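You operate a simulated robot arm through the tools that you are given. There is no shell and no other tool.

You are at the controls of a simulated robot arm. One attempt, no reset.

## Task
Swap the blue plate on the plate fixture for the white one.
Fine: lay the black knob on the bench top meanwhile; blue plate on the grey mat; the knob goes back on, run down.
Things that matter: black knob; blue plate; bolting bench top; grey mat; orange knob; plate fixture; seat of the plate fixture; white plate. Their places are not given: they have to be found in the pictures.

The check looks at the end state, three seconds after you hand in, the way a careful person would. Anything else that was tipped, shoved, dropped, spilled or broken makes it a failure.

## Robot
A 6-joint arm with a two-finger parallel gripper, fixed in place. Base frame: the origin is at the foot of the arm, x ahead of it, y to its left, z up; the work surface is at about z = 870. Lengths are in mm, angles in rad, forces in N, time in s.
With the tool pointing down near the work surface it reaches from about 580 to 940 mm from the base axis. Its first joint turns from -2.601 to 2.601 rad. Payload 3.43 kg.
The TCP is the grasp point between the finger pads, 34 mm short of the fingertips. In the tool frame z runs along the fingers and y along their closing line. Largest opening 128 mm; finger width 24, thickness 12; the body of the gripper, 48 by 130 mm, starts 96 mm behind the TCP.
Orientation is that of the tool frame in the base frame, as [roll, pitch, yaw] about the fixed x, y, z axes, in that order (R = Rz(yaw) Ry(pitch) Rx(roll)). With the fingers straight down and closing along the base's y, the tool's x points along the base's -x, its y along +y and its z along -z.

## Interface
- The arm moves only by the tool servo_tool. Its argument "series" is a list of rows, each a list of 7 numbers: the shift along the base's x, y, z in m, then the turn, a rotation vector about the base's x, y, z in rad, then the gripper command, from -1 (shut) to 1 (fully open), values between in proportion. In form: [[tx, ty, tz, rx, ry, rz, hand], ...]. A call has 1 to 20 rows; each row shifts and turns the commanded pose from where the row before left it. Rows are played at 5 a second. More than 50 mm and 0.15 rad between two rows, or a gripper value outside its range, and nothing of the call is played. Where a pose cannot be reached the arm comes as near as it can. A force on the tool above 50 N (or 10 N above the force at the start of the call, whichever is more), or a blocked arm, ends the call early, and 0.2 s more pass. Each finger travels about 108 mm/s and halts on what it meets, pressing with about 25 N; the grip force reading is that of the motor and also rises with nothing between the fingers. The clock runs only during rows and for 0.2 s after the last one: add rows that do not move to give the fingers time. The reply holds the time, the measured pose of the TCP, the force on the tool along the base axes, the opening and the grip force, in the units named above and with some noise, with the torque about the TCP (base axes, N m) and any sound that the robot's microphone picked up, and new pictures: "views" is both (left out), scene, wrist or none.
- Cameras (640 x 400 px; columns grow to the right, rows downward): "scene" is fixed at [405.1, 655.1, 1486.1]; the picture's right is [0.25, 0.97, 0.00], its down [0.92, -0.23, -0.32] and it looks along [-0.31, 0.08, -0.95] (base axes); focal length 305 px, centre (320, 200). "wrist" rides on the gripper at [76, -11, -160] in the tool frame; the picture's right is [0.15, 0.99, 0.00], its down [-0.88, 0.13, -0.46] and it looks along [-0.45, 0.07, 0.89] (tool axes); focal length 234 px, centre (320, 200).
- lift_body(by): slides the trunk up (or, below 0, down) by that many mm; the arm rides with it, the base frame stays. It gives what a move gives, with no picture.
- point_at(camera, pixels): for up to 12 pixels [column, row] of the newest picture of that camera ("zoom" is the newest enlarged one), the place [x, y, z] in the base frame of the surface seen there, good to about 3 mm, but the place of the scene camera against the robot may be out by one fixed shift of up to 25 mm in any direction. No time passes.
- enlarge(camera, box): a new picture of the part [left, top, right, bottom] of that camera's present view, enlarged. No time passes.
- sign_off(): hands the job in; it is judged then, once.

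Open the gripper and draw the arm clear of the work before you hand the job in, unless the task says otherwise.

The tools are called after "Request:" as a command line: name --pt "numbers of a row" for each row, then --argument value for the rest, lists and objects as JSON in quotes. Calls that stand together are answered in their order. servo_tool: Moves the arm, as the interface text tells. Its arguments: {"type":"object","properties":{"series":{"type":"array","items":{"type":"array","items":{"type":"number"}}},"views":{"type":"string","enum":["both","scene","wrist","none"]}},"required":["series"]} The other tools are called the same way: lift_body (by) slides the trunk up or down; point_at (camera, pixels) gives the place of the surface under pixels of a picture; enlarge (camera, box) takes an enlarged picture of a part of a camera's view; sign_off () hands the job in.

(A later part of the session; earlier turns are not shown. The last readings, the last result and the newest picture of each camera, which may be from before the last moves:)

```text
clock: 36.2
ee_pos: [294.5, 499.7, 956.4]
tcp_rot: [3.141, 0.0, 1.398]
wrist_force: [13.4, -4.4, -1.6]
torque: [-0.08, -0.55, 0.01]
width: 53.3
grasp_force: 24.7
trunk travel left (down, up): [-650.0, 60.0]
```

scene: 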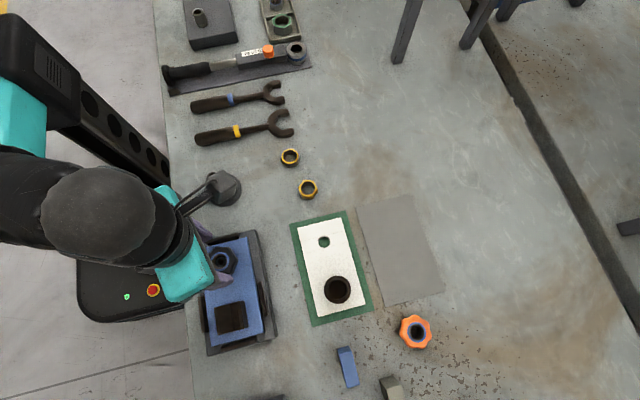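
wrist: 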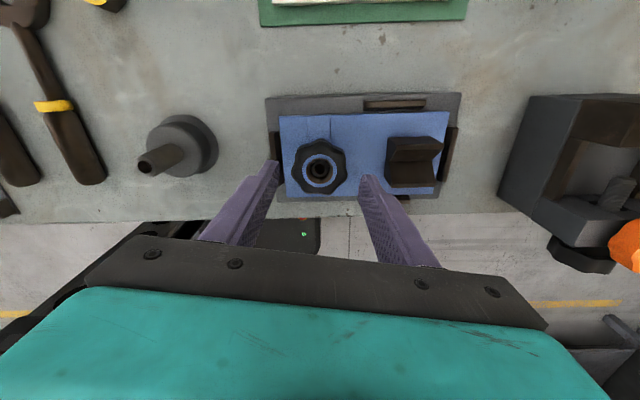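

The +13 N in x at this yaw fits the same 1.6 mm finger offset. I'll correct for it and turn 1.5 rad along the matching arc, lifting 0.12 mm per row.

Request:
servo_tool --pt "0.0012 -0.0004 0 0 0 0 -1" --pt "0 0.00024 0.00012 0 0 0.15 -1" --pt "0 0.00024 0.00012 0 0 0.15 -1" --pt "-0.0001 0.00023 0.00012 0 0 0.15 -1" --pt "-0.0001 0.00022 0.00012 0 0 0.15 -1" --pt "-0.0001 0.0002 0.00012 0 0 0.15 -1" --pt "-0.00013 0.0002 0.00012 0 0 0.15 -1" --pt "-0.00015 0.0002 0.00012 0 0 0.15 -1" --pt "-0.00018 0.00015 0.00012 0 0 0.15 -1" --pt "-0.0002 0.0001 0.00012 0 0 0.15 -1" --pt "-0.0002 0.0001 0.00012 0 0 0.15 -1" --pt "0 0 0 0 0 0 -1" --views "wrist"

```text
clock: 38.8
ee_pos: [295.5, 500.2, 957.3]
tcp_rot: [-3.14, 0.0, 2.898]
wrist_force: [-5.7, -11.7, 0.1]
torque: [-0.33, -0.06, -0.13]
width: 53.8
grasp_force: 25.3
trunk travel left (down, up): [-650.0, 60.0]
```

wrist: 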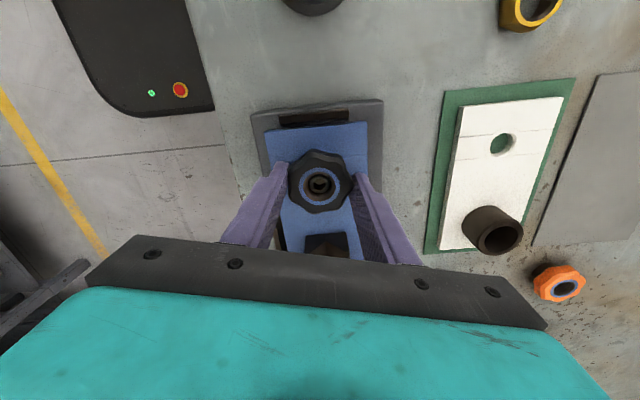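

The vertical force is near zero, so the lift matches the thread. I'll zoom to confirm the knob has really turned and risen.

Request:
enlarge --camera "wrist" --box '[240, 100, 400, 260]'

Request:
point_at --camera "zoom" --pixels '[[275, 210], [363, 210], [320, 172], [320, 255], [320, 195], [305, 212], [338, 212]]'

```text
2.50 times, centred on (320, 180) of wrist
```

zoom: 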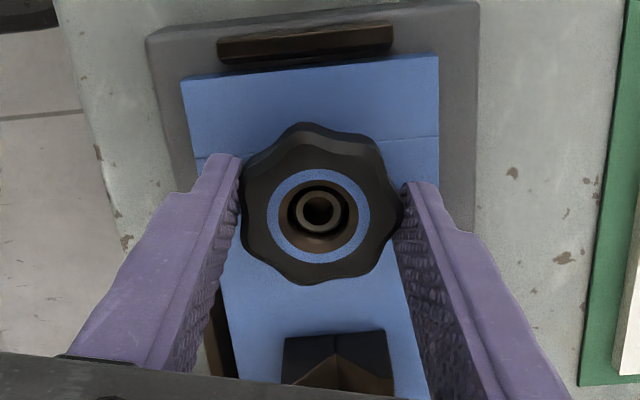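

```text
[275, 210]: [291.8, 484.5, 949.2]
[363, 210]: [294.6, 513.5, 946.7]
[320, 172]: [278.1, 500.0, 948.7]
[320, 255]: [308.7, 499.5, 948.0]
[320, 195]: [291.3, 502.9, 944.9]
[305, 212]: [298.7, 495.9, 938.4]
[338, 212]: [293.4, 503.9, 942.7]
```

The knob top reads about 948.2, still rising slowly with the stud top unchanged. I'll continue 2.1 rad along the arc.

Request:
servo_tool --pt "-0.0005 -0.001 0 0 0 0 -1" --pt "-0.00023 0.0 0.00012 0 0 0.15 -1" --pt "-0.00024 0.0 0.00012 0 0 0.15 -1" --pt "-0.00024 -3e-05 0.00012 0 0 0.15 -1" --pt "-0.00024 -6e-05 0.00012 0 0 0.15 -1" --pt "-0.00022 -0.0001 0.00012 0 0 0.15 -1" --pt "-0.0002 -0.00013 0.00012 0 0 0.15 -1" --pt "-0.00018 -0.00016 0.00012 0 0 0.15 -1" --pt "-0.00015 -0.00018 0.00012 0 0 0.15 -1" --pt "-0.00012 -0.0002 0.00012 0 0 0.15 -1" --pt "-0.0001 -0.00022 0.00012 0 0 0.15 -1" --pt "-7e-05 -0.00023 0.00012 0 0 0.15 -1" --pt "-4e-05 -0.00024 0.00012 0 0 0.15 -1" --pt "0 -0.00024 0.00012 0 0 0.15 -1" --pt "3e-05 -0.00024 0.00012 0 0 0.15 -1" --pt "0 0 0 0 0 0 -1" --views "wrist"

Request:
enlarge --camera "wrist" --box '[240, 100, 400, 260]'

Request:
point_at --camera "zoom" --pixels '[[275, 210], [363, 210], [320, 172], [320, 255], [258, 210], [385, 210], [320, 195]]'

```text
clock: 42.2
ee_pos: [292.9, 497.9, 959.6]
tcp_rot: [-3.14, 0.0, -1.283]
wrist_force: [8.7, -5.4, -3.1]
torque: [-0.14, -0.21, 0.0]
width: 53.6
grasp_force: 24.6
trunk travel left (down, up): [-650.0, 60.0]
```

wrist: 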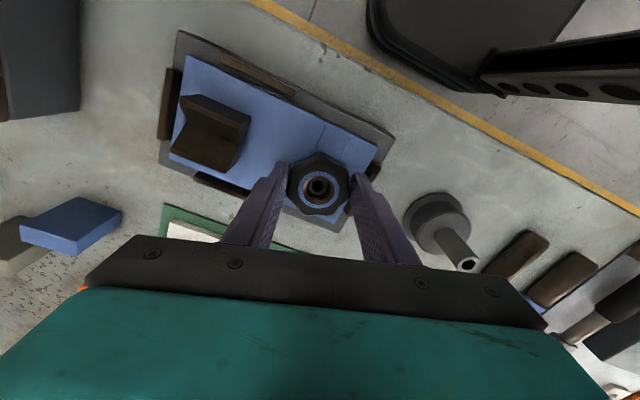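

```text
2.50 times, centred on (320, 180) of wrist
```

zoom: 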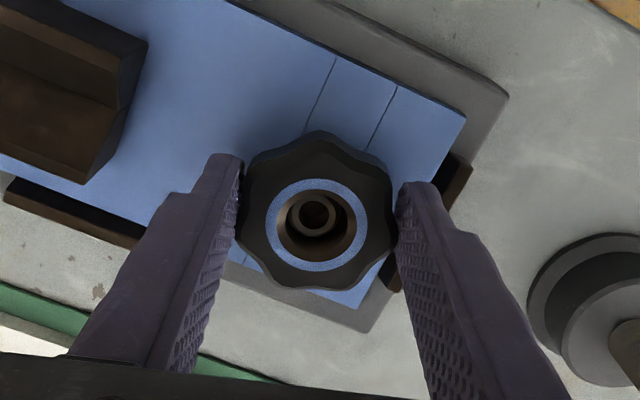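

```text
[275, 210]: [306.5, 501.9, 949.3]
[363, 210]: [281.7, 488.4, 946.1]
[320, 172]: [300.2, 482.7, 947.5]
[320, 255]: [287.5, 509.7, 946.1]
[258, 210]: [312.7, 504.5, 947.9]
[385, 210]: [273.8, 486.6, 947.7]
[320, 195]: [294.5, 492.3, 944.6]
```

The knob top still reads about 947.5 although I lifted along, so it may be sliding in the fingers or already loose. I'll pull up gently by 2 mm and read the force.

Request:
servo_tool --pt "0.001 -0.0005 0.001 0 0 0 -1" --pt "0 0 0.001 0 0 0 -1" --pt "0 0 0 0 0 0 -1" --views "wrist"

Request:
enlarge --camera "wrist" --box '[240, 100, 400, 260]'

Request:
point_at --camera "zoom" --pixels '[[275, 210], [363, 210], [320, 172], [320, 255], [258, 210], [385, 210], [320, 195]]'

```text
clock: 43.0
ee_pos: [294.2, 498.3, 962.1]
tcp_rot: [-3.141, 0.0, -1.287]
wrist_force: [1.0, 0.7, -1.6]
torque: [0.03, 0.01, -0.03]
width: 53.6
grasp_force: 25.1
trunk travel left (down, up): [-650.0, 60.0]
```

wrist: 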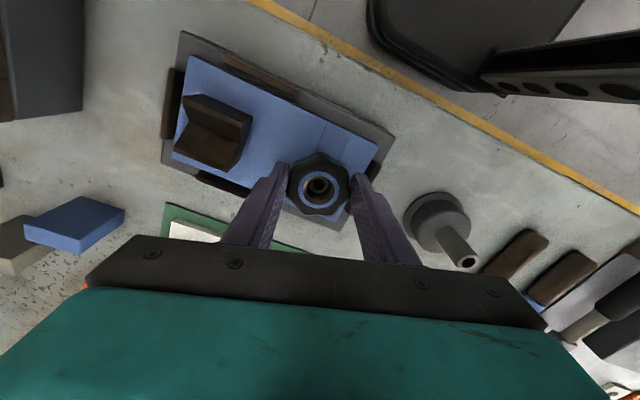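

```text
2.50 times, centred on (320, 180) of wrist
```

zoom: 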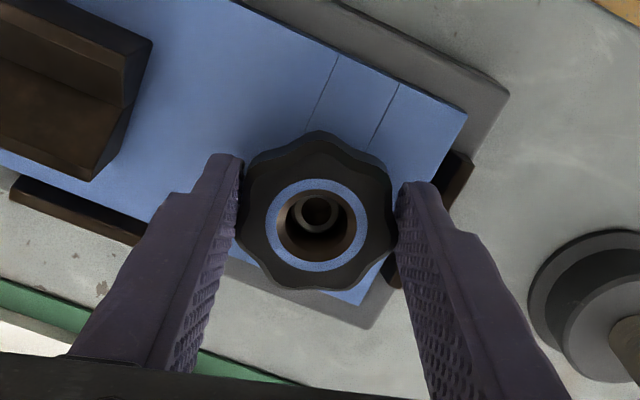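

```text
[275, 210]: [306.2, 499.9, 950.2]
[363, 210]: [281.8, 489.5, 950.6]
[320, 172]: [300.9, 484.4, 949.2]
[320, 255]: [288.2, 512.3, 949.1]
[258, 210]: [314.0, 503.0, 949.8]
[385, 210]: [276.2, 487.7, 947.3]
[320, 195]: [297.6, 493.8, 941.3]
```

The force is only −1.6 N and the knob moved up with the gripper to about 949.7, so it's free of the thread. I'll lift it straight up clear of the stud.

Request:
servo_tool --pt "0 0 0.005 0 0 0 -1" --pt "0 0 0.01 0 0 0 -1" --pt "0 0 0.02 0 0 0 -1" --pt "0 0 0.03 0 0 0 -1" --pt "0 0 0.03 0 0 0 -1" --pt "0 0 0 0 0 0 -1" --views "both"

Request:
enlarge --camera "wrist" --box '[200, 60, 440, 260]'

```text
clock: 44.4
ee_pos: [296.3, 499.5, 1056.2]
tcp_rot: [-3.14, -0.001, -1.286]
wrist_force: [0.4, -0.1, -0.8]
torque: [-0.01, -0.02, -0.01]
width: 53.3
grasp_force: 25.0
trunk travel left (down, up): [-650.0, 60.0]
```

scene: 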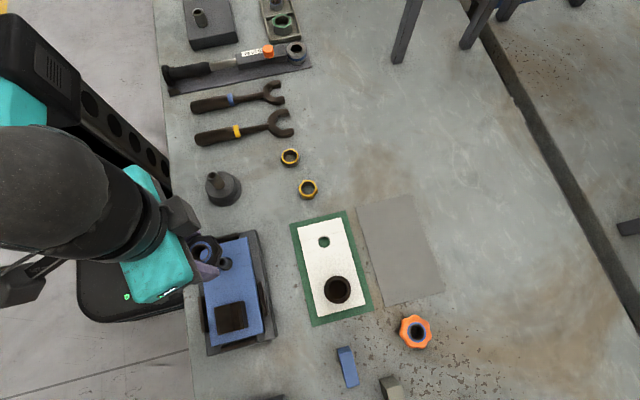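
wrist: 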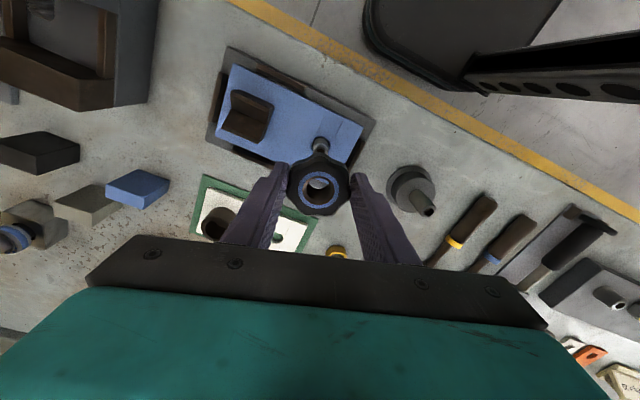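

```text
2.00 times, centred on (320, 160) of wrist
```

zoom: 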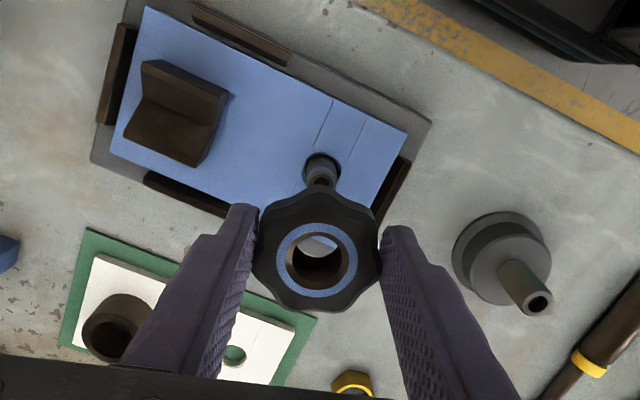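

The knob is off: its bore is visible at zoom (320,262), and the stud shows in the plate hole at (320,168). I'll look for a clear bench spot, checking candidate pixels in the scene view.

Request:
point_at --camera "scene" --pixels '[[350, 165], [340, 150], [380, 160], [290, 157], [308, 188], [270, 210], [285, 190], [330, 350], [300, 345], [270, 370], [222, 188], [380, 330]]'

Request:
enlarge --camera "scene" --box '[180, 120, 480, 400]'

```text
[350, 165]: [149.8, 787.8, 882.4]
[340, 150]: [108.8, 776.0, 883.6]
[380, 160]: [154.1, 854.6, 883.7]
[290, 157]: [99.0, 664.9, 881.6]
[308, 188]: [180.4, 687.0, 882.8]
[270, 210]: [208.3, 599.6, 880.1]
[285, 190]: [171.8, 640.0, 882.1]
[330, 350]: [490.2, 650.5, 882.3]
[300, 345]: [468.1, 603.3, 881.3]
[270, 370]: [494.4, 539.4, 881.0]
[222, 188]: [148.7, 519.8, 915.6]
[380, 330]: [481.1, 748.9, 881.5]
```

```text
1.43 times, centred on (330, 260) of scene
```

zoom: 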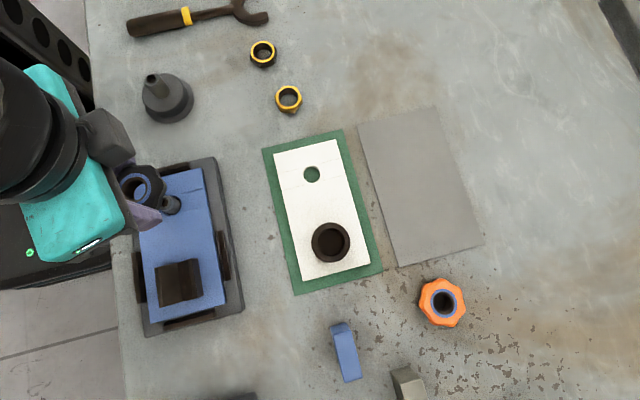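

A large free area around base (150,775) is about 98 mm clear of the gold nut and the mat. I'll carry the knob there at height, turning the wrist back toward yaw π on the way.

Request:
servo_tool --pt "-0.0182 0.0345 0 0 0 -0.1 -1" --pt "-0.0182 0.0345 0 0 0 -0.1 -1" --pt "-0.0182 0.0345 0 0 0 -0.1 -1" --pt "-0.0182 0.0345 0 0 0 -0.1 -1" --pt "-0.0182 0.0345 0 0 0 -0.1 -1" --pt "-0.0182 0.0345 0 0 0 -0.1 -1" --pt "-0.0182 0.0345 0 0 0 -0.1 -1" --pt "-0.0182 0.0345 0 0 0 -0.1 -1" --pt "0 0 0 0 0 0 -1" --views "both"

```text
clock: 46.4
ee_pos: [146.2, 774.1, 1060.6]
tcp_rot: [3.141, -0.001, -2.087]
wrist_force: [0.0, -0.6, -0.4]
torque: [-0.01, 0.01, 0.0]
width: 53.2
grasp_force: 25.1
trunk travel left (down, up): [-650.0, 60.0]
```

scene: 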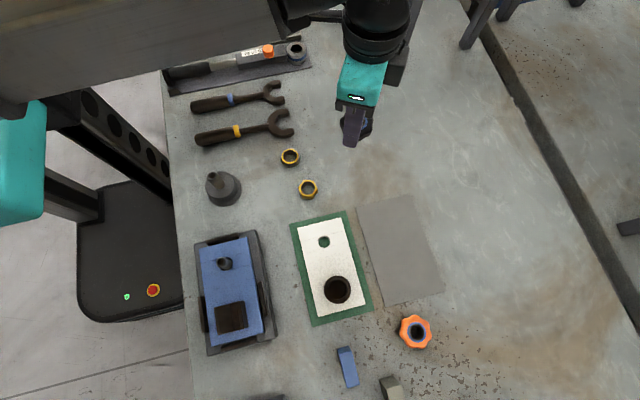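
wrist: 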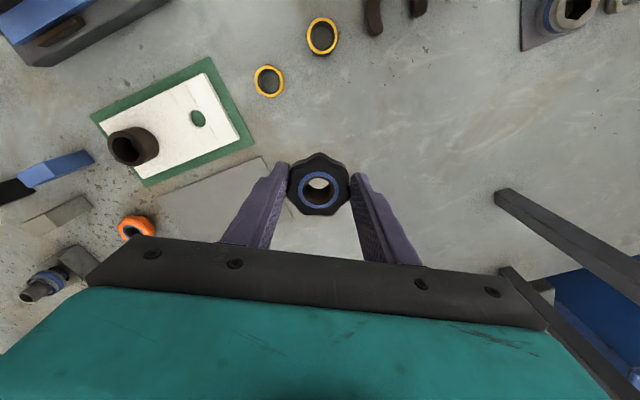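

The knob is above a clear area of bench. I'll descend to just above the surface first.

Request:
servo_tool --pt "0 0 -0.04 0 0 0 -1" --pt "0 0 -0.04 0 0 0 -1" --pt "0 0 -0.035 0 0 0 -1" --pt "0 0 -0.015 0 0 0 -1" --pt "0 0 0 0 0 0 -1" --views "both"

```text
clock: 47.6
ee_pos: [147.9, 775.5, 929.1]
tcp_rot: [-3.14, 0.0, -2.087]
wrist_force: [0.1, 0.1, -0.8]
torque: [0.01, -0.01, 0.0]
width: 53.2
grasp_force: 25.1
trunk travel left (down, up): [-650.0, 60.0]
```

scene: 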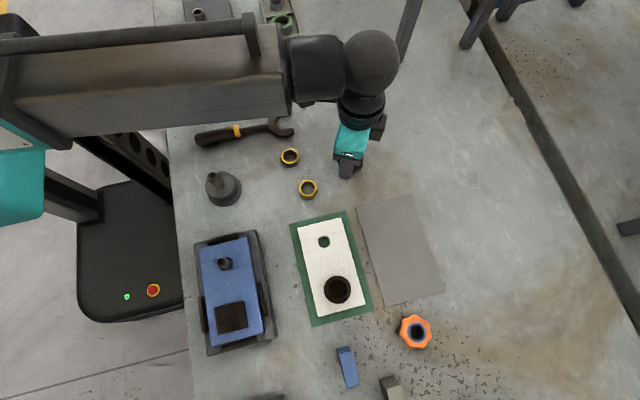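
wrist: 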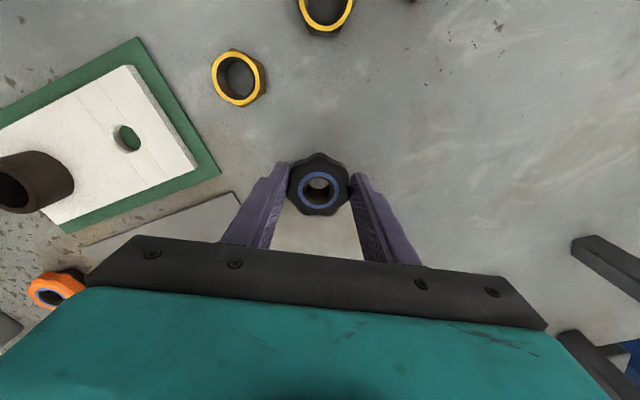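

The tool is now at z≈929. I'll lower in small steps to feel for contact with the bench.

Request:
servo_tool --pt "0 0 -0.003 0 0 0 -1" --pt "0 0 -0.003 0 0 0 -1" --pt "0 0 -0.002 0 0 0 -1" --pt "0 0 -0.002 0 0 0 -1" --pt "0 0 0 0 0 0 -1" --views "none"

Request:
servo_tool --pt "0 0 -0.001 0 0 0 -1" --pt "0 0 -0.001 0 0 0 -1" --pt "0 0 -0.001 0 0 0 -1" --pt "0 0 0 0 0 0 -1" --views "none"

```text
clock: 48.8
ee_pos: [148.4, 774.0, 917.0]
tcp_rot: [-3.139, 0.001, -2.087]
wrist_force: [0.2, 0.0, -0.3]
torque: [0.05, -0.03, -0.04]
width: 52.9
grasp_force: 25.1
trunk travel left (down, up): [-650.0, 60.0]
```

```text
clock: 49.8
ee_pos: [148.8, 775.4, 914.1]
tcp_rot: [-3.139, -0.001, -2.089]
wrist_force: [-0.2, -0.6, 0.1]
torque: [-0.02, 0.04, 0.01]
width: 53.2
grasp_force: 25.0
trunk travel left (down, up): [-650.0, 60.0]
```

There's no contact yet at z≈914, so I'll keep lowering gently in 1 mm steps.

Request:
servo_tool --pt "0 0 -0.001 0 0 0 -1" --pt "0 0 -0.001 0 0 0 -1" --pt "0 0 0 0 0 0 -1" --views "none"

Request:
servo_tool --pt "0 0 -0.001 0 0 0 -1" --pt "0 0 -0.001 0 0 0 -1" --pt "0 0 0 0 0 0 -1" --views "wrist"

```text
clock: 50.6
ee_pos: [148.8, 776.1, 912.6]
tcp_rot: [-3.141, -0.001, -2.087]
wrist_force: [0.2, -0.5, -0.2]
torque: [0.02, 0.03, 0.01]
width: 53.3
grasp_force: 24.6
trunk travel left (down, up): [-650.0, 60.0]
```

```text
clock: 51.4
ee_pos: [149.9, 774.2, 911.2]
tcp_rot: [-3.141, 0.002, -2.087]
wrist_force: [2.7, 0.4, 7.7]
torque: [0.03, -0.04, 0.01]
width: 53.3
grasp_force: 24.8
trunk travel left (down, up): [-650.0, 60.0]
```

wrist: 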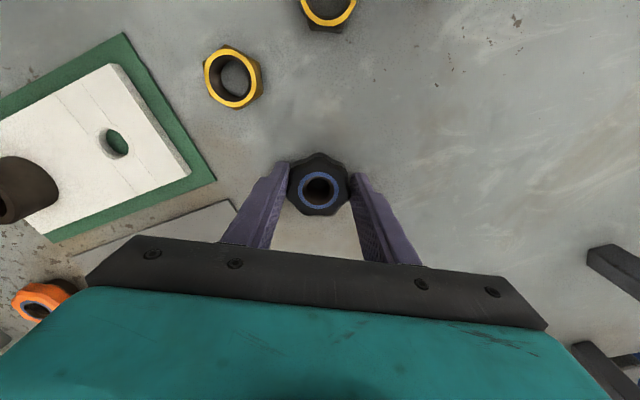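

Contact shows at z≈911 with +7.7 N, so the knob is standing on the bench. I'll open the gripper and rise straight up.

Request:
servo_tool --pt "0 0 0.0005 0 0 0 -0.1" --pt "0 0 0 0 0 0 0.2" --pt "0 0 0 0 0 0 0.3" --pt "0 0 0.01 0 0 0 0.3" --pt "0 0 0.03 0 0 0 0.3" --pt "0 0 0.04 0 0 0 0.3" --pt "0 0 0.04 0 0 0 0.3" --pt "0 0 0 0 0 0 0.5" --views "both"

```text
clock: 53.2
ee_pos: [146.3, 775.1, 1032.7]
tcp_rot: [-3.139, 0.0, -2.086]
wrist_force: [-0.2, 0.2, -0.1]
torque: [-0.01, 0.01, 0.0]
width: 96.1
grasp_force: 0.0
trunk travel left (down, up): [-650.0, 60.0]
```

scene: 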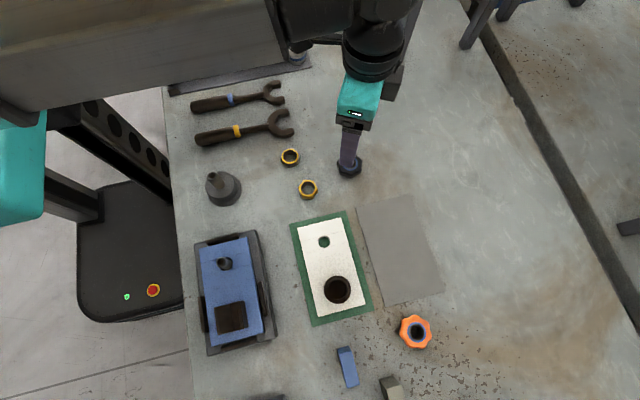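
wrist: 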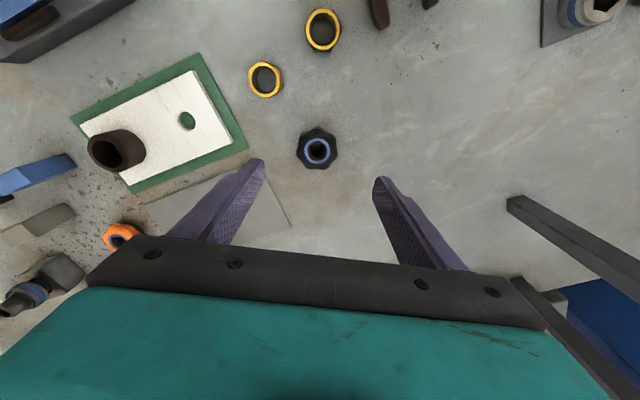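

The knob stands upright on the bench at wrist (317,147). I'll turn the wrist back to yaw π and move over the mats for a survey of the white plate and grey mat.

Request:
servo_tool --pt "0 0 0.03 0 0 -0.15 0.6" --pt "0.01 -0.005 0.02 0 0 -0.15 0.8" --pt "0.02 -0.005 0.01 0 0 -0.15 1" --pt "0.02 -0.005 0 0 0 -0.15 1" --pt "0.02 -0.005 0 0 0 -0.15 1" --pt "0.02 0 0 0 0 -0.15 1" --pt "0.02 0 0 0 0 -0.155 1" --pt "0 0 0 0 0 0 1" --views "both"

```text
refused: row 7 steps farther than a row can; nothing moved
```

The last row exceeded the turn limit, so nothing moved. I'll resend it with the turn kept within bounds.

Request:
servo_tool --pt "0 0 0.03 0 0 -0.15 0.6" --pt "0.01 -0.005 0.02 0 0 -0.15 0.8" --pt "0.02 -0.005 0.01 0 0 -0.15 1" --pt "0.02 -0.005 0 0 0 -0.15 1" --pt "0.02 -0.005 0 0 0 -0.15 1" --pt "0.02 0 0 0 0 -0.15 1" --pt "0.02 0 0 0 0 -0.15 1" --pt "0 0 0 0 0 -0.005 1" --views "both"

```text
clock: 55.0
ee_pos: [260.3, 755.5, 1089.2]
tcp_rot: [-3.139, 0.0, 3.141]
wrist_force: [-0.4, 0.6, 0.0]
torque: [-0.01, 0.01, 0.01]
width: 128.0
grasp_force: 0.0
trunk travel left (down, up): [-650.0, 60.0]
```

scene: 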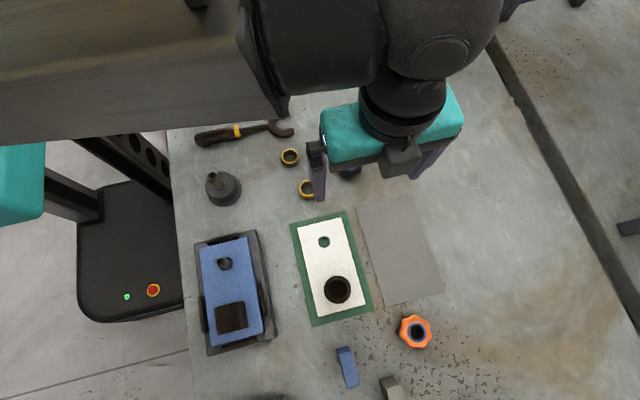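
wrist: 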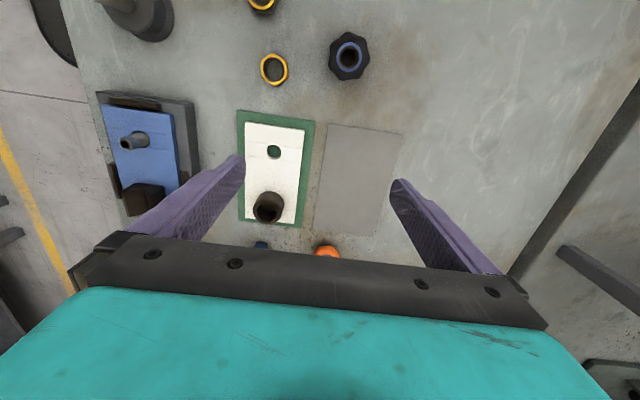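

From here the white plate, green mat, grey mat and knob are all in view. I'll enlarge the mats region and take measurements.

Request:
enlarge --camera "wrist" --box '[230, 100, 420, 240]'

Request:
point_at --camera "wrist" --pixels '[[325, 125], [402, 132], [313, 229], [381, 235], [358, 180], [349, 50], [245, 126], [302, 130], [296, 222], [273, 152], [266, 205], [327, 250]]'

```text
2.86 times, centred on (325, 170) of wrist
```

zoom: 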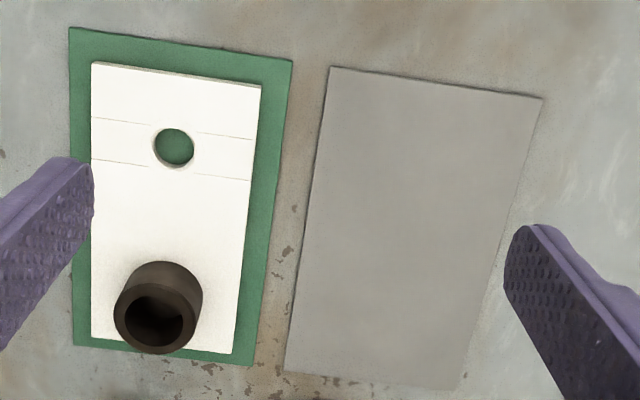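

```text
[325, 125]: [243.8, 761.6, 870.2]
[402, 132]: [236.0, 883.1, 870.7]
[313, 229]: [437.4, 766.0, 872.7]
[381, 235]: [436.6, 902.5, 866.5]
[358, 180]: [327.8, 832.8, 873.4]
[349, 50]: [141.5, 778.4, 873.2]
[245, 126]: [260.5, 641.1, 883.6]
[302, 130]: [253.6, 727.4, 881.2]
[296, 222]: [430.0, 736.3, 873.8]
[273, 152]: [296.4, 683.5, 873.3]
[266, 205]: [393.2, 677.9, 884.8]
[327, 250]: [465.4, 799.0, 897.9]
```

Request:
point_at --camera "zoom" --pixels '[[95, 70], [255, 92], [230, 348], [95, 335], [175, 148], [158, 148], [190, 148], [175, 130], [175, 165], [125, 290], [198, 290], [160, 270]]'

Request:
point_at --camera "zoom" --pixels '[[155, 350], [120, 310], [190, 325], [155, 300], [332, 70], [538, 100], [288, 368], [455, 388], [320, 200], [500, 220], [400, 230], [72, 35]]'

```text
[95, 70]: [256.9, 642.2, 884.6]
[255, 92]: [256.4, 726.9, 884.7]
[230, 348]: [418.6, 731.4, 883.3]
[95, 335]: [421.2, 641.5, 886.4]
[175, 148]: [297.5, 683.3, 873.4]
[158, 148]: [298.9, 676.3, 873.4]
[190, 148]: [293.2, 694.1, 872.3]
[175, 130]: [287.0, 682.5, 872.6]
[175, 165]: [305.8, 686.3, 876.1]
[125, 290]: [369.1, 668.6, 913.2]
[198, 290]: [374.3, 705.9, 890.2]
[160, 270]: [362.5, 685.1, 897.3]
```

```text
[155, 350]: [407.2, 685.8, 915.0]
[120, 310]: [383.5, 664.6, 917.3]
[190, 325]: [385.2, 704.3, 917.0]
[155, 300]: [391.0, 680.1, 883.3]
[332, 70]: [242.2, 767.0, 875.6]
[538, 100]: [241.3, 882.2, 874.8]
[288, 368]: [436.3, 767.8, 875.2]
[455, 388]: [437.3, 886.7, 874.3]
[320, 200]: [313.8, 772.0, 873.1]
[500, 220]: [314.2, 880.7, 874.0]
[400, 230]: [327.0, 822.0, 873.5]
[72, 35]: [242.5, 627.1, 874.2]
```

The measurements are now consistent:

| Item | x (mm) | y (mm) | Other |
|---|---|---|---|
| White plate | 256–420 | 642–728 | hole at about (296.5,685) |
| White plate ring handle | centre ≈386 | centre ≈685 | top z≈917 |
| Grey mat | 241–437 | 766–884 | z≈874, centre about (339,825) |

I'll move over the V-block on the blue plate.

Request:
servo_tool --pt "0.018 -0.0362 0 0 0 0 0.5" --pt "0.018 -0.0362 0 0 0 0 0.2" --pt "0.018 -0.0362 0 0 0 0 -0.06" --pt "0.018 -0.0362 0 0 0 0 -0.06" --pt "0.018 -0.0362 -0.01 0 0 0 -0.06" --pt "0.018 -0.0362 -0.02 0 0 0 -0.06" --pt "0.0175 -0.0362 -0.03 0 0 0 -0.06" --pt "0 0 0 0 0 0 -0.06" --views "both"

```text
refused: row 7 steps farther than a row can; nothing moved
```

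Row 7 was too long, so I'm splitting the descent into shorter steps.

Request:
servo_tool --pt "0.018 -0.0362 0 0 0 0 0.5" --pt "0.018 -0.0362 0 0 0 0 0.2" --pt "0.018 -0.0362 0 0 0 0 -0.06" --pt "0.018 -0.0362 0 0 0 0 -0.06" --pt "0.018 -0.0362 -0.01 0 0 0 -0.06" --pt "0.018 -0.0362 -0.01 0 0 0 -0.06" --pt "0.0175 -0.0362 -0.01 0 0 0 -0.06" --pt "0 0 -0.03 0 0 0 -0.06" --pt "0 0 0 0 0 0 -0.06" --views "both"

```text
clock: 57.0
ee_pos: [385.1, 502.1, 1026.3]
tcp_rot: [-3.139, 0.0, -3.142]
wrist_force: [0.6, 0.6, -0.1]
torque: [-0.04, 0.05, 0.03]
width: 60.1
grasp_force: 0.1
trunk travel left (down, up): [-650.0, 60.0]
```

scene: 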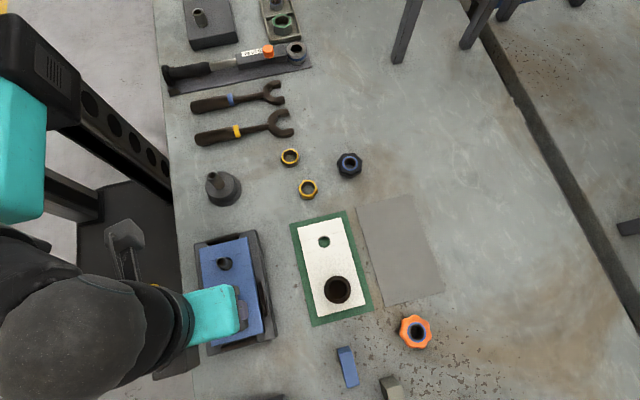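
wrist: 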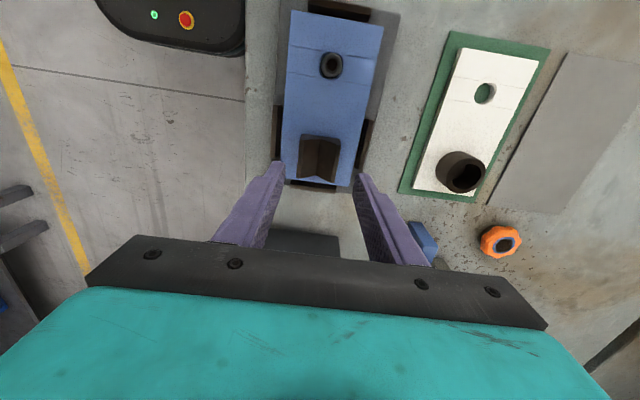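

I'll zoom on the bare stud and the V-block to refine their positions before gripping.

Request:
enlarge --camera "wrist" --box '[260, 10, 400, 200]'

```text
2.11 times, centred on (330, 105) of wrist
```

zoom: 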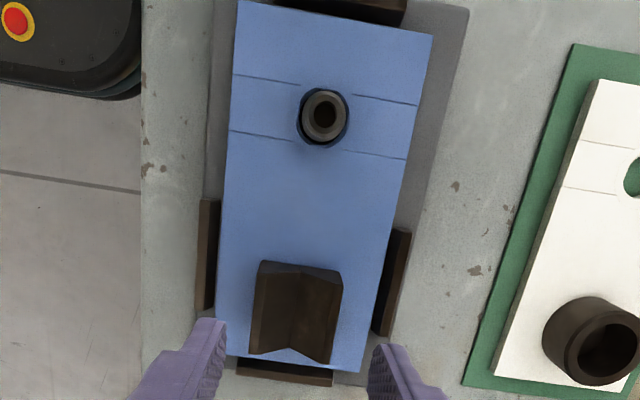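

Request:
point_at --camera "zoom" --pixels '[[323, 96], [323, 136], [305, 117], [343, 117], [298, 115], [349, 118], [260, 268], [338, 275], [262, 345], [330, 350], [292, 320], [220, 355]]'

Request:
point_at --camera "zoom" --pixels '[[243, 8], [427, 42], [225, 345], [357, 365], [207, 205], [205, 300], [407, 235], [385, 330], [250, 370], [325, 378], [340, 5], [215, 150]]'

```text
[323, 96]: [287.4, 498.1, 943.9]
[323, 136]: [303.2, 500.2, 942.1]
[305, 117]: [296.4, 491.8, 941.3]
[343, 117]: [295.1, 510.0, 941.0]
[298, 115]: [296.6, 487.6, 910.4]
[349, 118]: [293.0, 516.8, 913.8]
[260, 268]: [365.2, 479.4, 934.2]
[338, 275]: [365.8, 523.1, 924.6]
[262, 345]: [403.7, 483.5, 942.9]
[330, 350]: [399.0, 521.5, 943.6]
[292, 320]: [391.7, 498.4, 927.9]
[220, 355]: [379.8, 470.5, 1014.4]
```

```text
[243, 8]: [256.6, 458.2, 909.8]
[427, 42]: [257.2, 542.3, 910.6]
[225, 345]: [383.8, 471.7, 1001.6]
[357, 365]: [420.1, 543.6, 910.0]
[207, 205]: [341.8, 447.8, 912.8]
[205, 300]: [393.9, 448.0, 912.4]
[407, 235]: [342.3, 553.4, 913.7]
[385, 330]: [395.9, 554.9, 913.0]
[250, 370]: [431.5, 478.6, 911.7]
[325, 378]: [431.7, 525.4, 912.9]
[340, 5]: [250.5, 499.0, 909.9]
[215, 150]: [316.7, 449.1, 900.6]
```

The stud is at (295.3,500), 16–18 mm across and about 33 mm proud of the plate, and the V-block is centred at about (385,501). I'll descend around the V-block to z≈948.

Request:
servo_tool --pt "0 0 -0.03 0 0 0 -0.06" --pt "0 0 -0.03 0 0 0 -0.06" --pt "0 0 -0.012 0 0 0 -0.06" --pt "0 0 -0.006 0 0 0 -0.06" --pt "0 0 0 0 0 0 -0.06" --views "wrist"

```text
clock: 58.2
ee_pos: [384.9, 502.2, 952.8]
tcp_rot: [-3.14, 0.0, 3.14]
wrist_force: [0.3, -0.3, -0.2]
torque: [-0.01, -0.05, -0.01]
width: 60.2
grasp_force: 0.1
trunk travel left (down, up): [-650.0, 60.0]
```

wrist: 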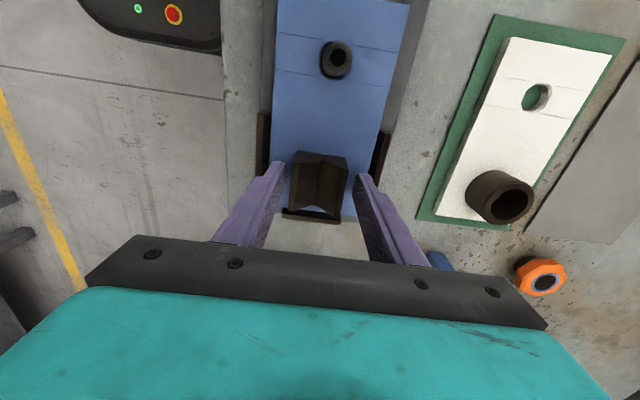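

The fingers straddle the V-block at z≈953. I'll go down 4 mm more and close on it.

Request:
servo_tool --pt "0 0 -0.004 0 0 0 -0.06" --pt "0 0 0 0 0 0 -0.25" --pt "0 0 0 0 0 0 -0.4" --pt "0 0 0 0 0 0 -1" --pt "0 0 0 0 0 0 -1" --views "wrist"

```text
clock: 59.4
ee_pos: [384.4, 501.4, 950.2]
tcp_rot: [-3.14, 0.0, 3.141]
wrist_force: [0.7, -1.1, 1.1]
torque: [0.02, -0.05, 0.1]
width: 43.8
grasp_force: 25.0
trunk travel left (down, up): [-650.0, 60.0]
```

wrist: 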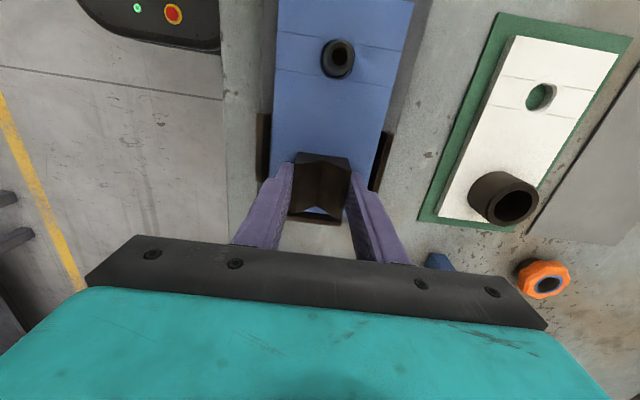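

The V-block is gripped at 43.8 mm with almost no side force. I'll do a small test lift and check weight, torque and any tilt.

Request:
servo_tool --pt "0 0 0.003 0 0 0 -1" --pt "0 0 0.004 0 0 0 -1" --pt "0 0 0.004 0 0 0 -1" --pt "0 0 0 0 0 0 -1" --views "both"

Request:
enlarge --camera "wrist" --box '[240, 0, 440, 240]'

```text
clock: 60.4
ee_pos: [385.2, 501.2, 958.1]
tcp_rot: [-3.141, -0.001, 3.14]
wrist_force: [1.0, -0.3, -3.9]
torque: [-0.02, -0.11, -0.02]
width: 43.6
grasp_force: 24.6
trunk travel left (down, up): [-650.0, 60.0]
```

scene: 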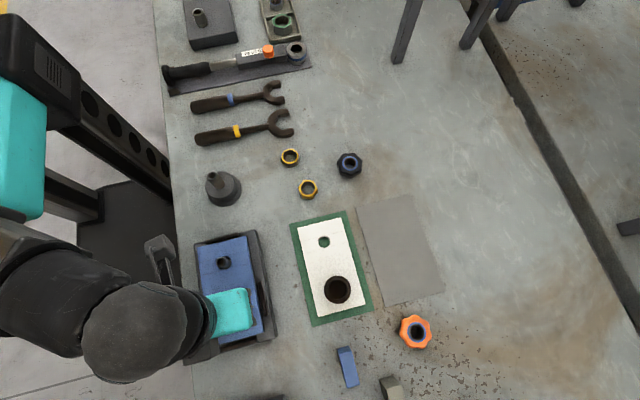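
wrist: 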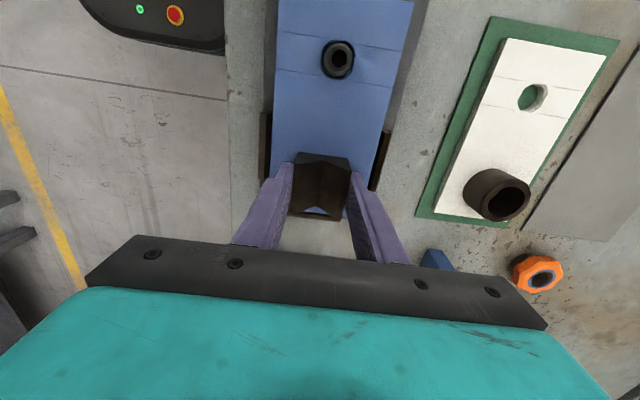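

```text
1.67 times, centred on (340, 120) of wrist
```

zoom: 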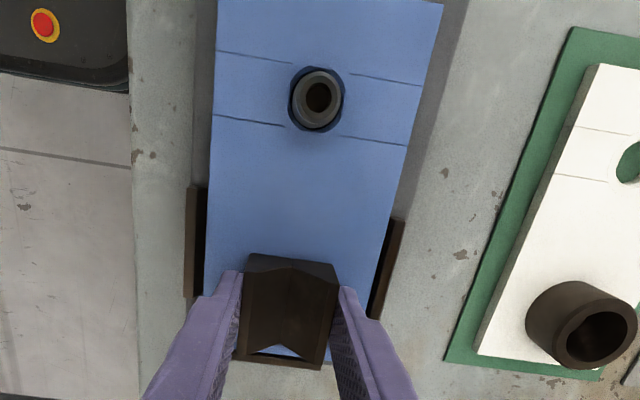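

The plate weighs about 4 N, the torque is small, and its place in the wrist picture hasn't changed, so there's no tilt. I'll lift it clear of the stud.

Request:
servo_tool --pt "0 0 0.01 0 0 0 -1" --pt "0 0 0.015 0 0 0 -1" --pt "0 0 0.02 0 0 0 -1" --pt "0 0 0.02 0 0 0 -1" --pt "0 0 0.02 0 0 0 -1" --pt "0 0 0 0 0 0 -1" --views "both"

```text
clock: 61.8
ee_pos: [384.5, 500.8, 1042.1]
tcp_rot: [-3.14, 0.0, -3.14]
wrist_force: [0.4, 0.2, -3.4]
torque: [-0.02, -0.08, -0.03]
width: 43.6
grasp_force: 24.6
trunk travel left (down, up): [-650.0, 60.0]
```

scene: 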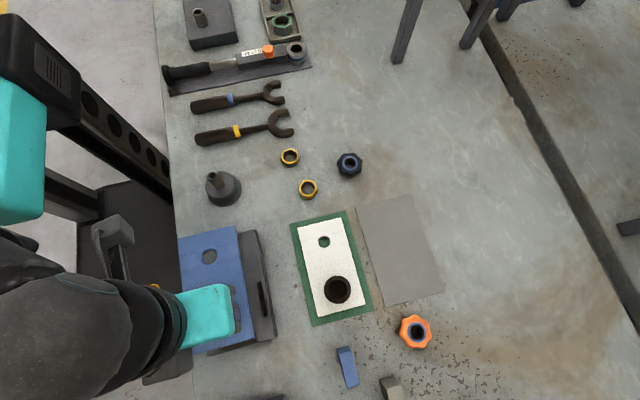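
wrist: 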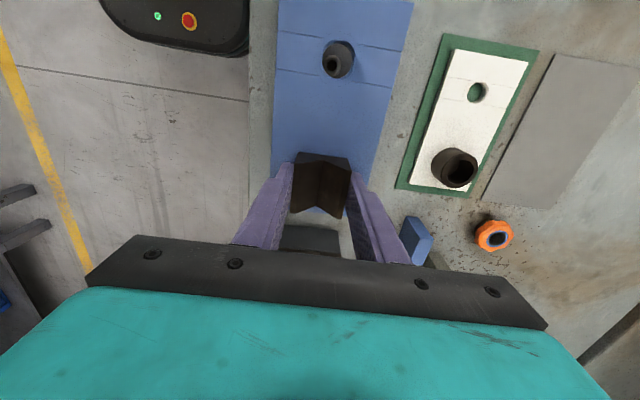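

The blue plate is clear of the stud. I'll carry it 325 mm in +y over the grey mat, staying at this height.

Request:
servo_tool --pt "0.0 0.035 0 0 0 0 -1" --pt "0.0 0.042 0 0 0 0 -1" --pt "0.0 0.042 0 0 0 0 -1" --pt "0.0 0.042 0 0 0 0 -1" --pt "0.0 0.042 0 0 0 0 -1" --pt "0.001 0.042 0 0 0 0 -1" --pt "0.001 0.042 0 0 0 0 -1" --pt "0 0.038 0 0 0 0 -1" --pt "0 0 0 0 0 0 -1" --views "both"

```text
clock: 63.8
ee_pos: [386.6, 824.8, 1045.0]
tcp_rot: [-3.141, 0.003, -3.141]
wrist_force: [-0.7, 0.9, -3.1]
torque: [-0.02, -0.12, 0.01]
width: 43.5
grasp_force: 25.1
out of reach, approached as far as the arm can: row 8
trunk travel left (down, up): [-650.0, 60.0]
```

scene: 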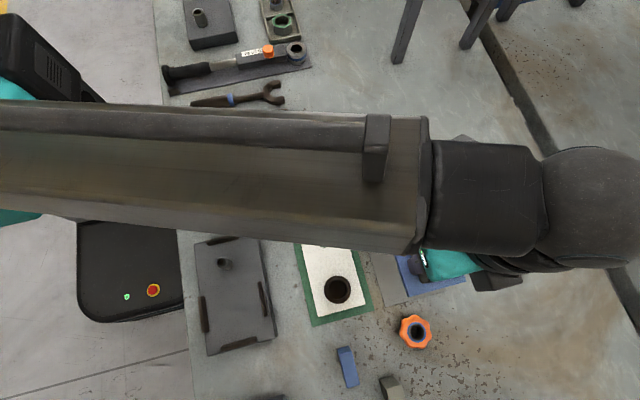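
wrist: 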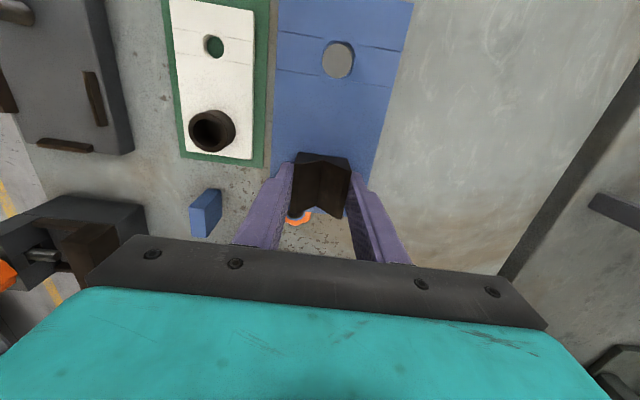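

The plate hangs over the grey mat at TCP (386.6,824.8), giving an expected plate centre of about (339.5,823.5). I'll descend to just above the mat.

Request:
servo_tool --pt "0 0 -0.03 0 0 0 -1" --pt "0 0 -0.03 0 0 0 -1" --pt "0 0 -0.03 0 0 0 -1" --pt "0 0 -0.015 0 0 0 -1" --pt "0 0 -0.008 0 0 0 -1" --pt "0 0 0 0 0 0 -1" --views "both"

```text
clock: 65.2
ee_pos: [383.9, 822.1, 930.5]
tcp_rot: [-3.139, 0.0, -3.141]
wrist_force: [0.5, -0.3, -2.6]
torque: [0.01, -0.11, -0.02]
width: 43.6
grasp_force: 25.2
trunk travel left (down, up): [-650.0, 60.0]
```

scene: 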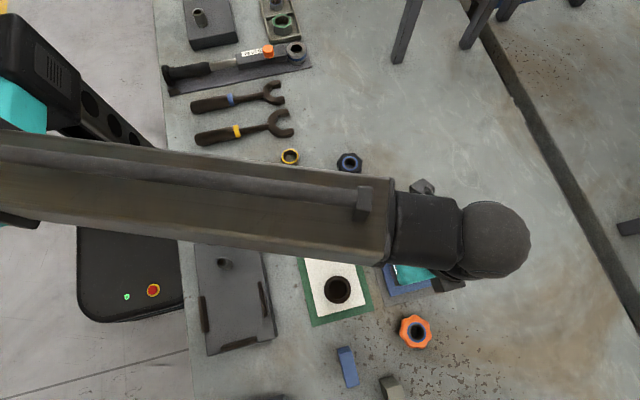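
wrist: 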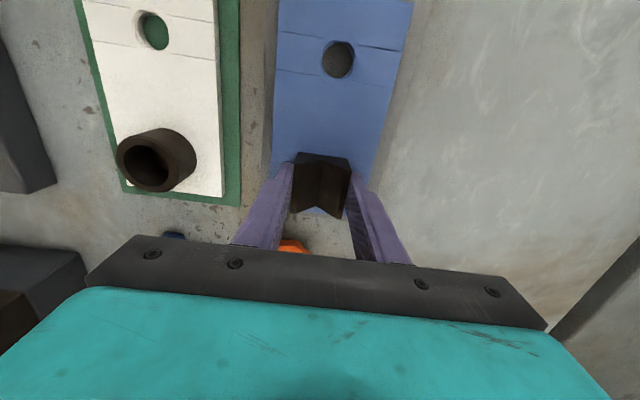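

The measured position is (383.9,822.1), so I'll nudge it by +2/+3 mm and enlarge the wrist view to see where the mat edge lies relative to the plate.

Request:
servo_tool --pt "0.002 0.003 -0.002 0 0 0 -1" --pt "0 0 0 0 0 0 -1" --views "wrist"

Request:
enlarge --camera "wrist" --box '[210, 0, 470, 240]'

```text
clock: 65.8
ee_pos: [386.6, 826.5, 929.6]
tcp_rot: [-3.139, 0.0, -3.141]
wrist_force: [0.5, -0.1, -4.5]
torque: [-0.01, -0.08, 0.03]
width: 43.8
grasp_force: 25.2
trunk travel left (down, up): [-650.0, 60.0]
```

wrist: 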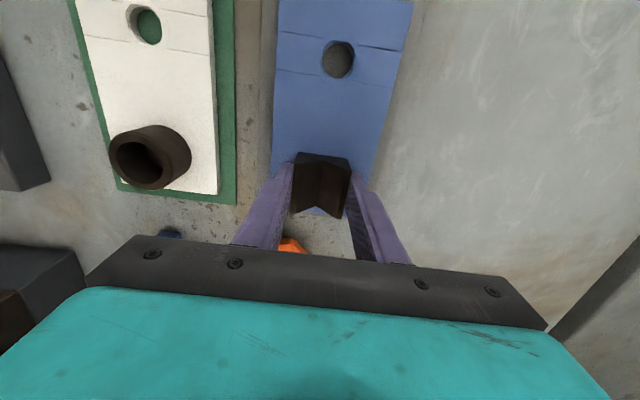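

```text
1.67 times, centred on (340, 120) of wrist
```

zoom: 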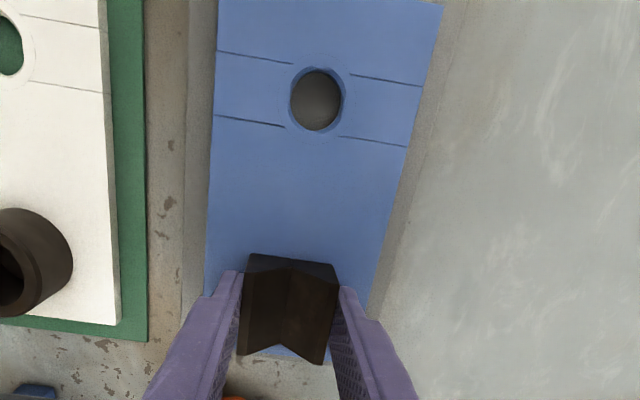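

The mat shows as strips on both sides of the plate, with its left edge near zoom x≈188 and the right strip near x≈430, so the plate is centred. I'll lower in small steps to contact.

Request:
servo_tool --pt "0 0 -0.0015 0 0 0 -1" --pt "0 0 -0.0015 0 0 0 -1" --pt "0 0 -0.001 0 0 0 -1" --pt "0 0 0 0 0 0 -1" --views "none"

Request:
servo_tool --pt "0 0 -0.001 0 0 0 -1" --pt "0 0 -0.001 0 0 0 -1" --pt "0 0 0 0 0 0 -1" --views "none"

```text
clock: 66.8
ee_pos: [386.7, 826.4, 925.6]
tcp_rot: [-3.139, -0.001, 3.141]
wrist_force: [0.1, -0.4, -3.0]
torque: [-0.01, -0.09, -0.02]
width: 43.8
grasp_force: 25.1
trunk travel left (down, up): [-650.0, 60.0]
```

```text
clock: 67.6
ee_pos: [387.0, 825.8, 922.0]
tcp_rot: [-3.141, -0.001, 3.141]
wrist_force: [-0.2, -0.5, -2.6]
torque: [0.03, 0.09, 0.05]
width: 43.6
grasp_force: 25.0
trunk travel left (down, up): [-650.0, 60.0]
```

The y torque changed sign at z≈922, which suggests first contact. I'll lower another millimetre to confirm.

Request:
servo_tool --pt "0 0 -0.0005 0 0 0 -1" --pt "0 0 -0.0005 0 0 0 -1" --pt "0 0 0 0 0 0 -1" --views "wrist"

```text
clock: 68.4
ee_pos: [386.3, 826.1, 922.1]
tcp_rot: [-3.141, 0.001, 3.141]
wrist_force: [0.1, 1.8, 6.9]
torque: [-0.07, 0.77, -0.03]
width: 43.5
grasp_force: 24.8
trunk travel left (down, up): [-650.0, 60.0]
```

wrist: 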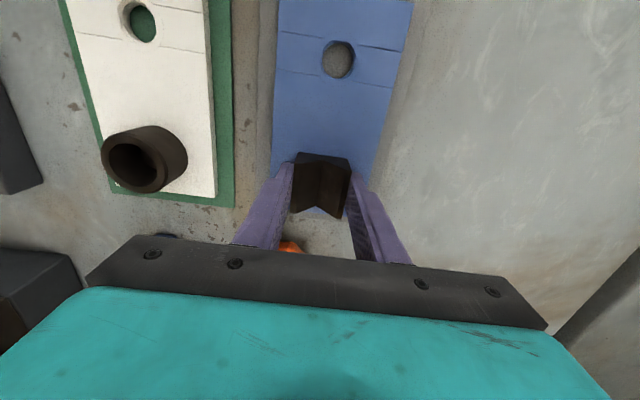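

The plate is down, with +7 N of contact. I'll open the fingers to about 62 mm and rise straight up.

Request:
servo_tool --pt "0 0 0 0 0 0 -0.25" --pt "0 0 0 0 0 0 -0.05" --pt "0 0 0 0 0 0 -0.05" --pt "0 0 0.01 0 0 0 -0.05" --pt "0 0 0.02 0 0 0 -0.05" --pt "0 0 0.04 0 0 0 -0.05" --pt "0 0 0.03 0 0 0 -0.05" --pt "0 0 0 0 0 0 -0.05" --views "both"

```text
clock: 70.2
ee_pos: [384.8, 827.3, 1021.5]
tcp_rot: [-3.141, 0.0, -3.141]
wrist_force: [0.4, 1.0, 0.1]
torque: [0.01, 0.02, 0.01]
width: 60.6
grasp_force: 0.0
trunk travel left (down, up): [-650.0, 60.0]
```

scene: 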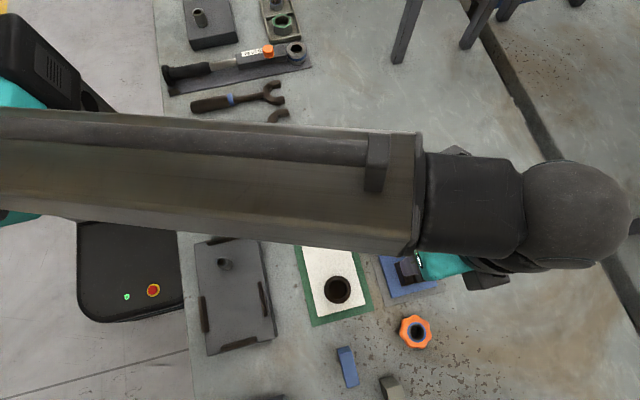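
wrist: 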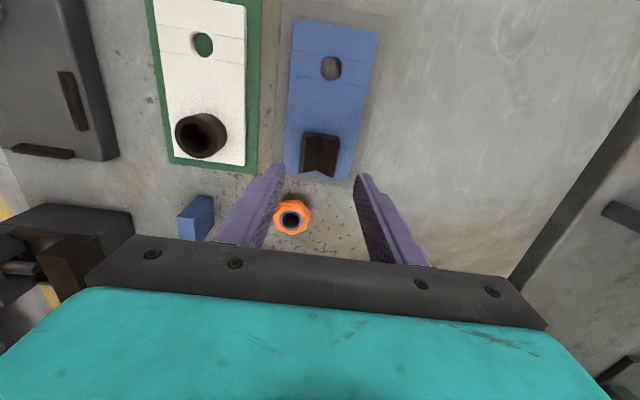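

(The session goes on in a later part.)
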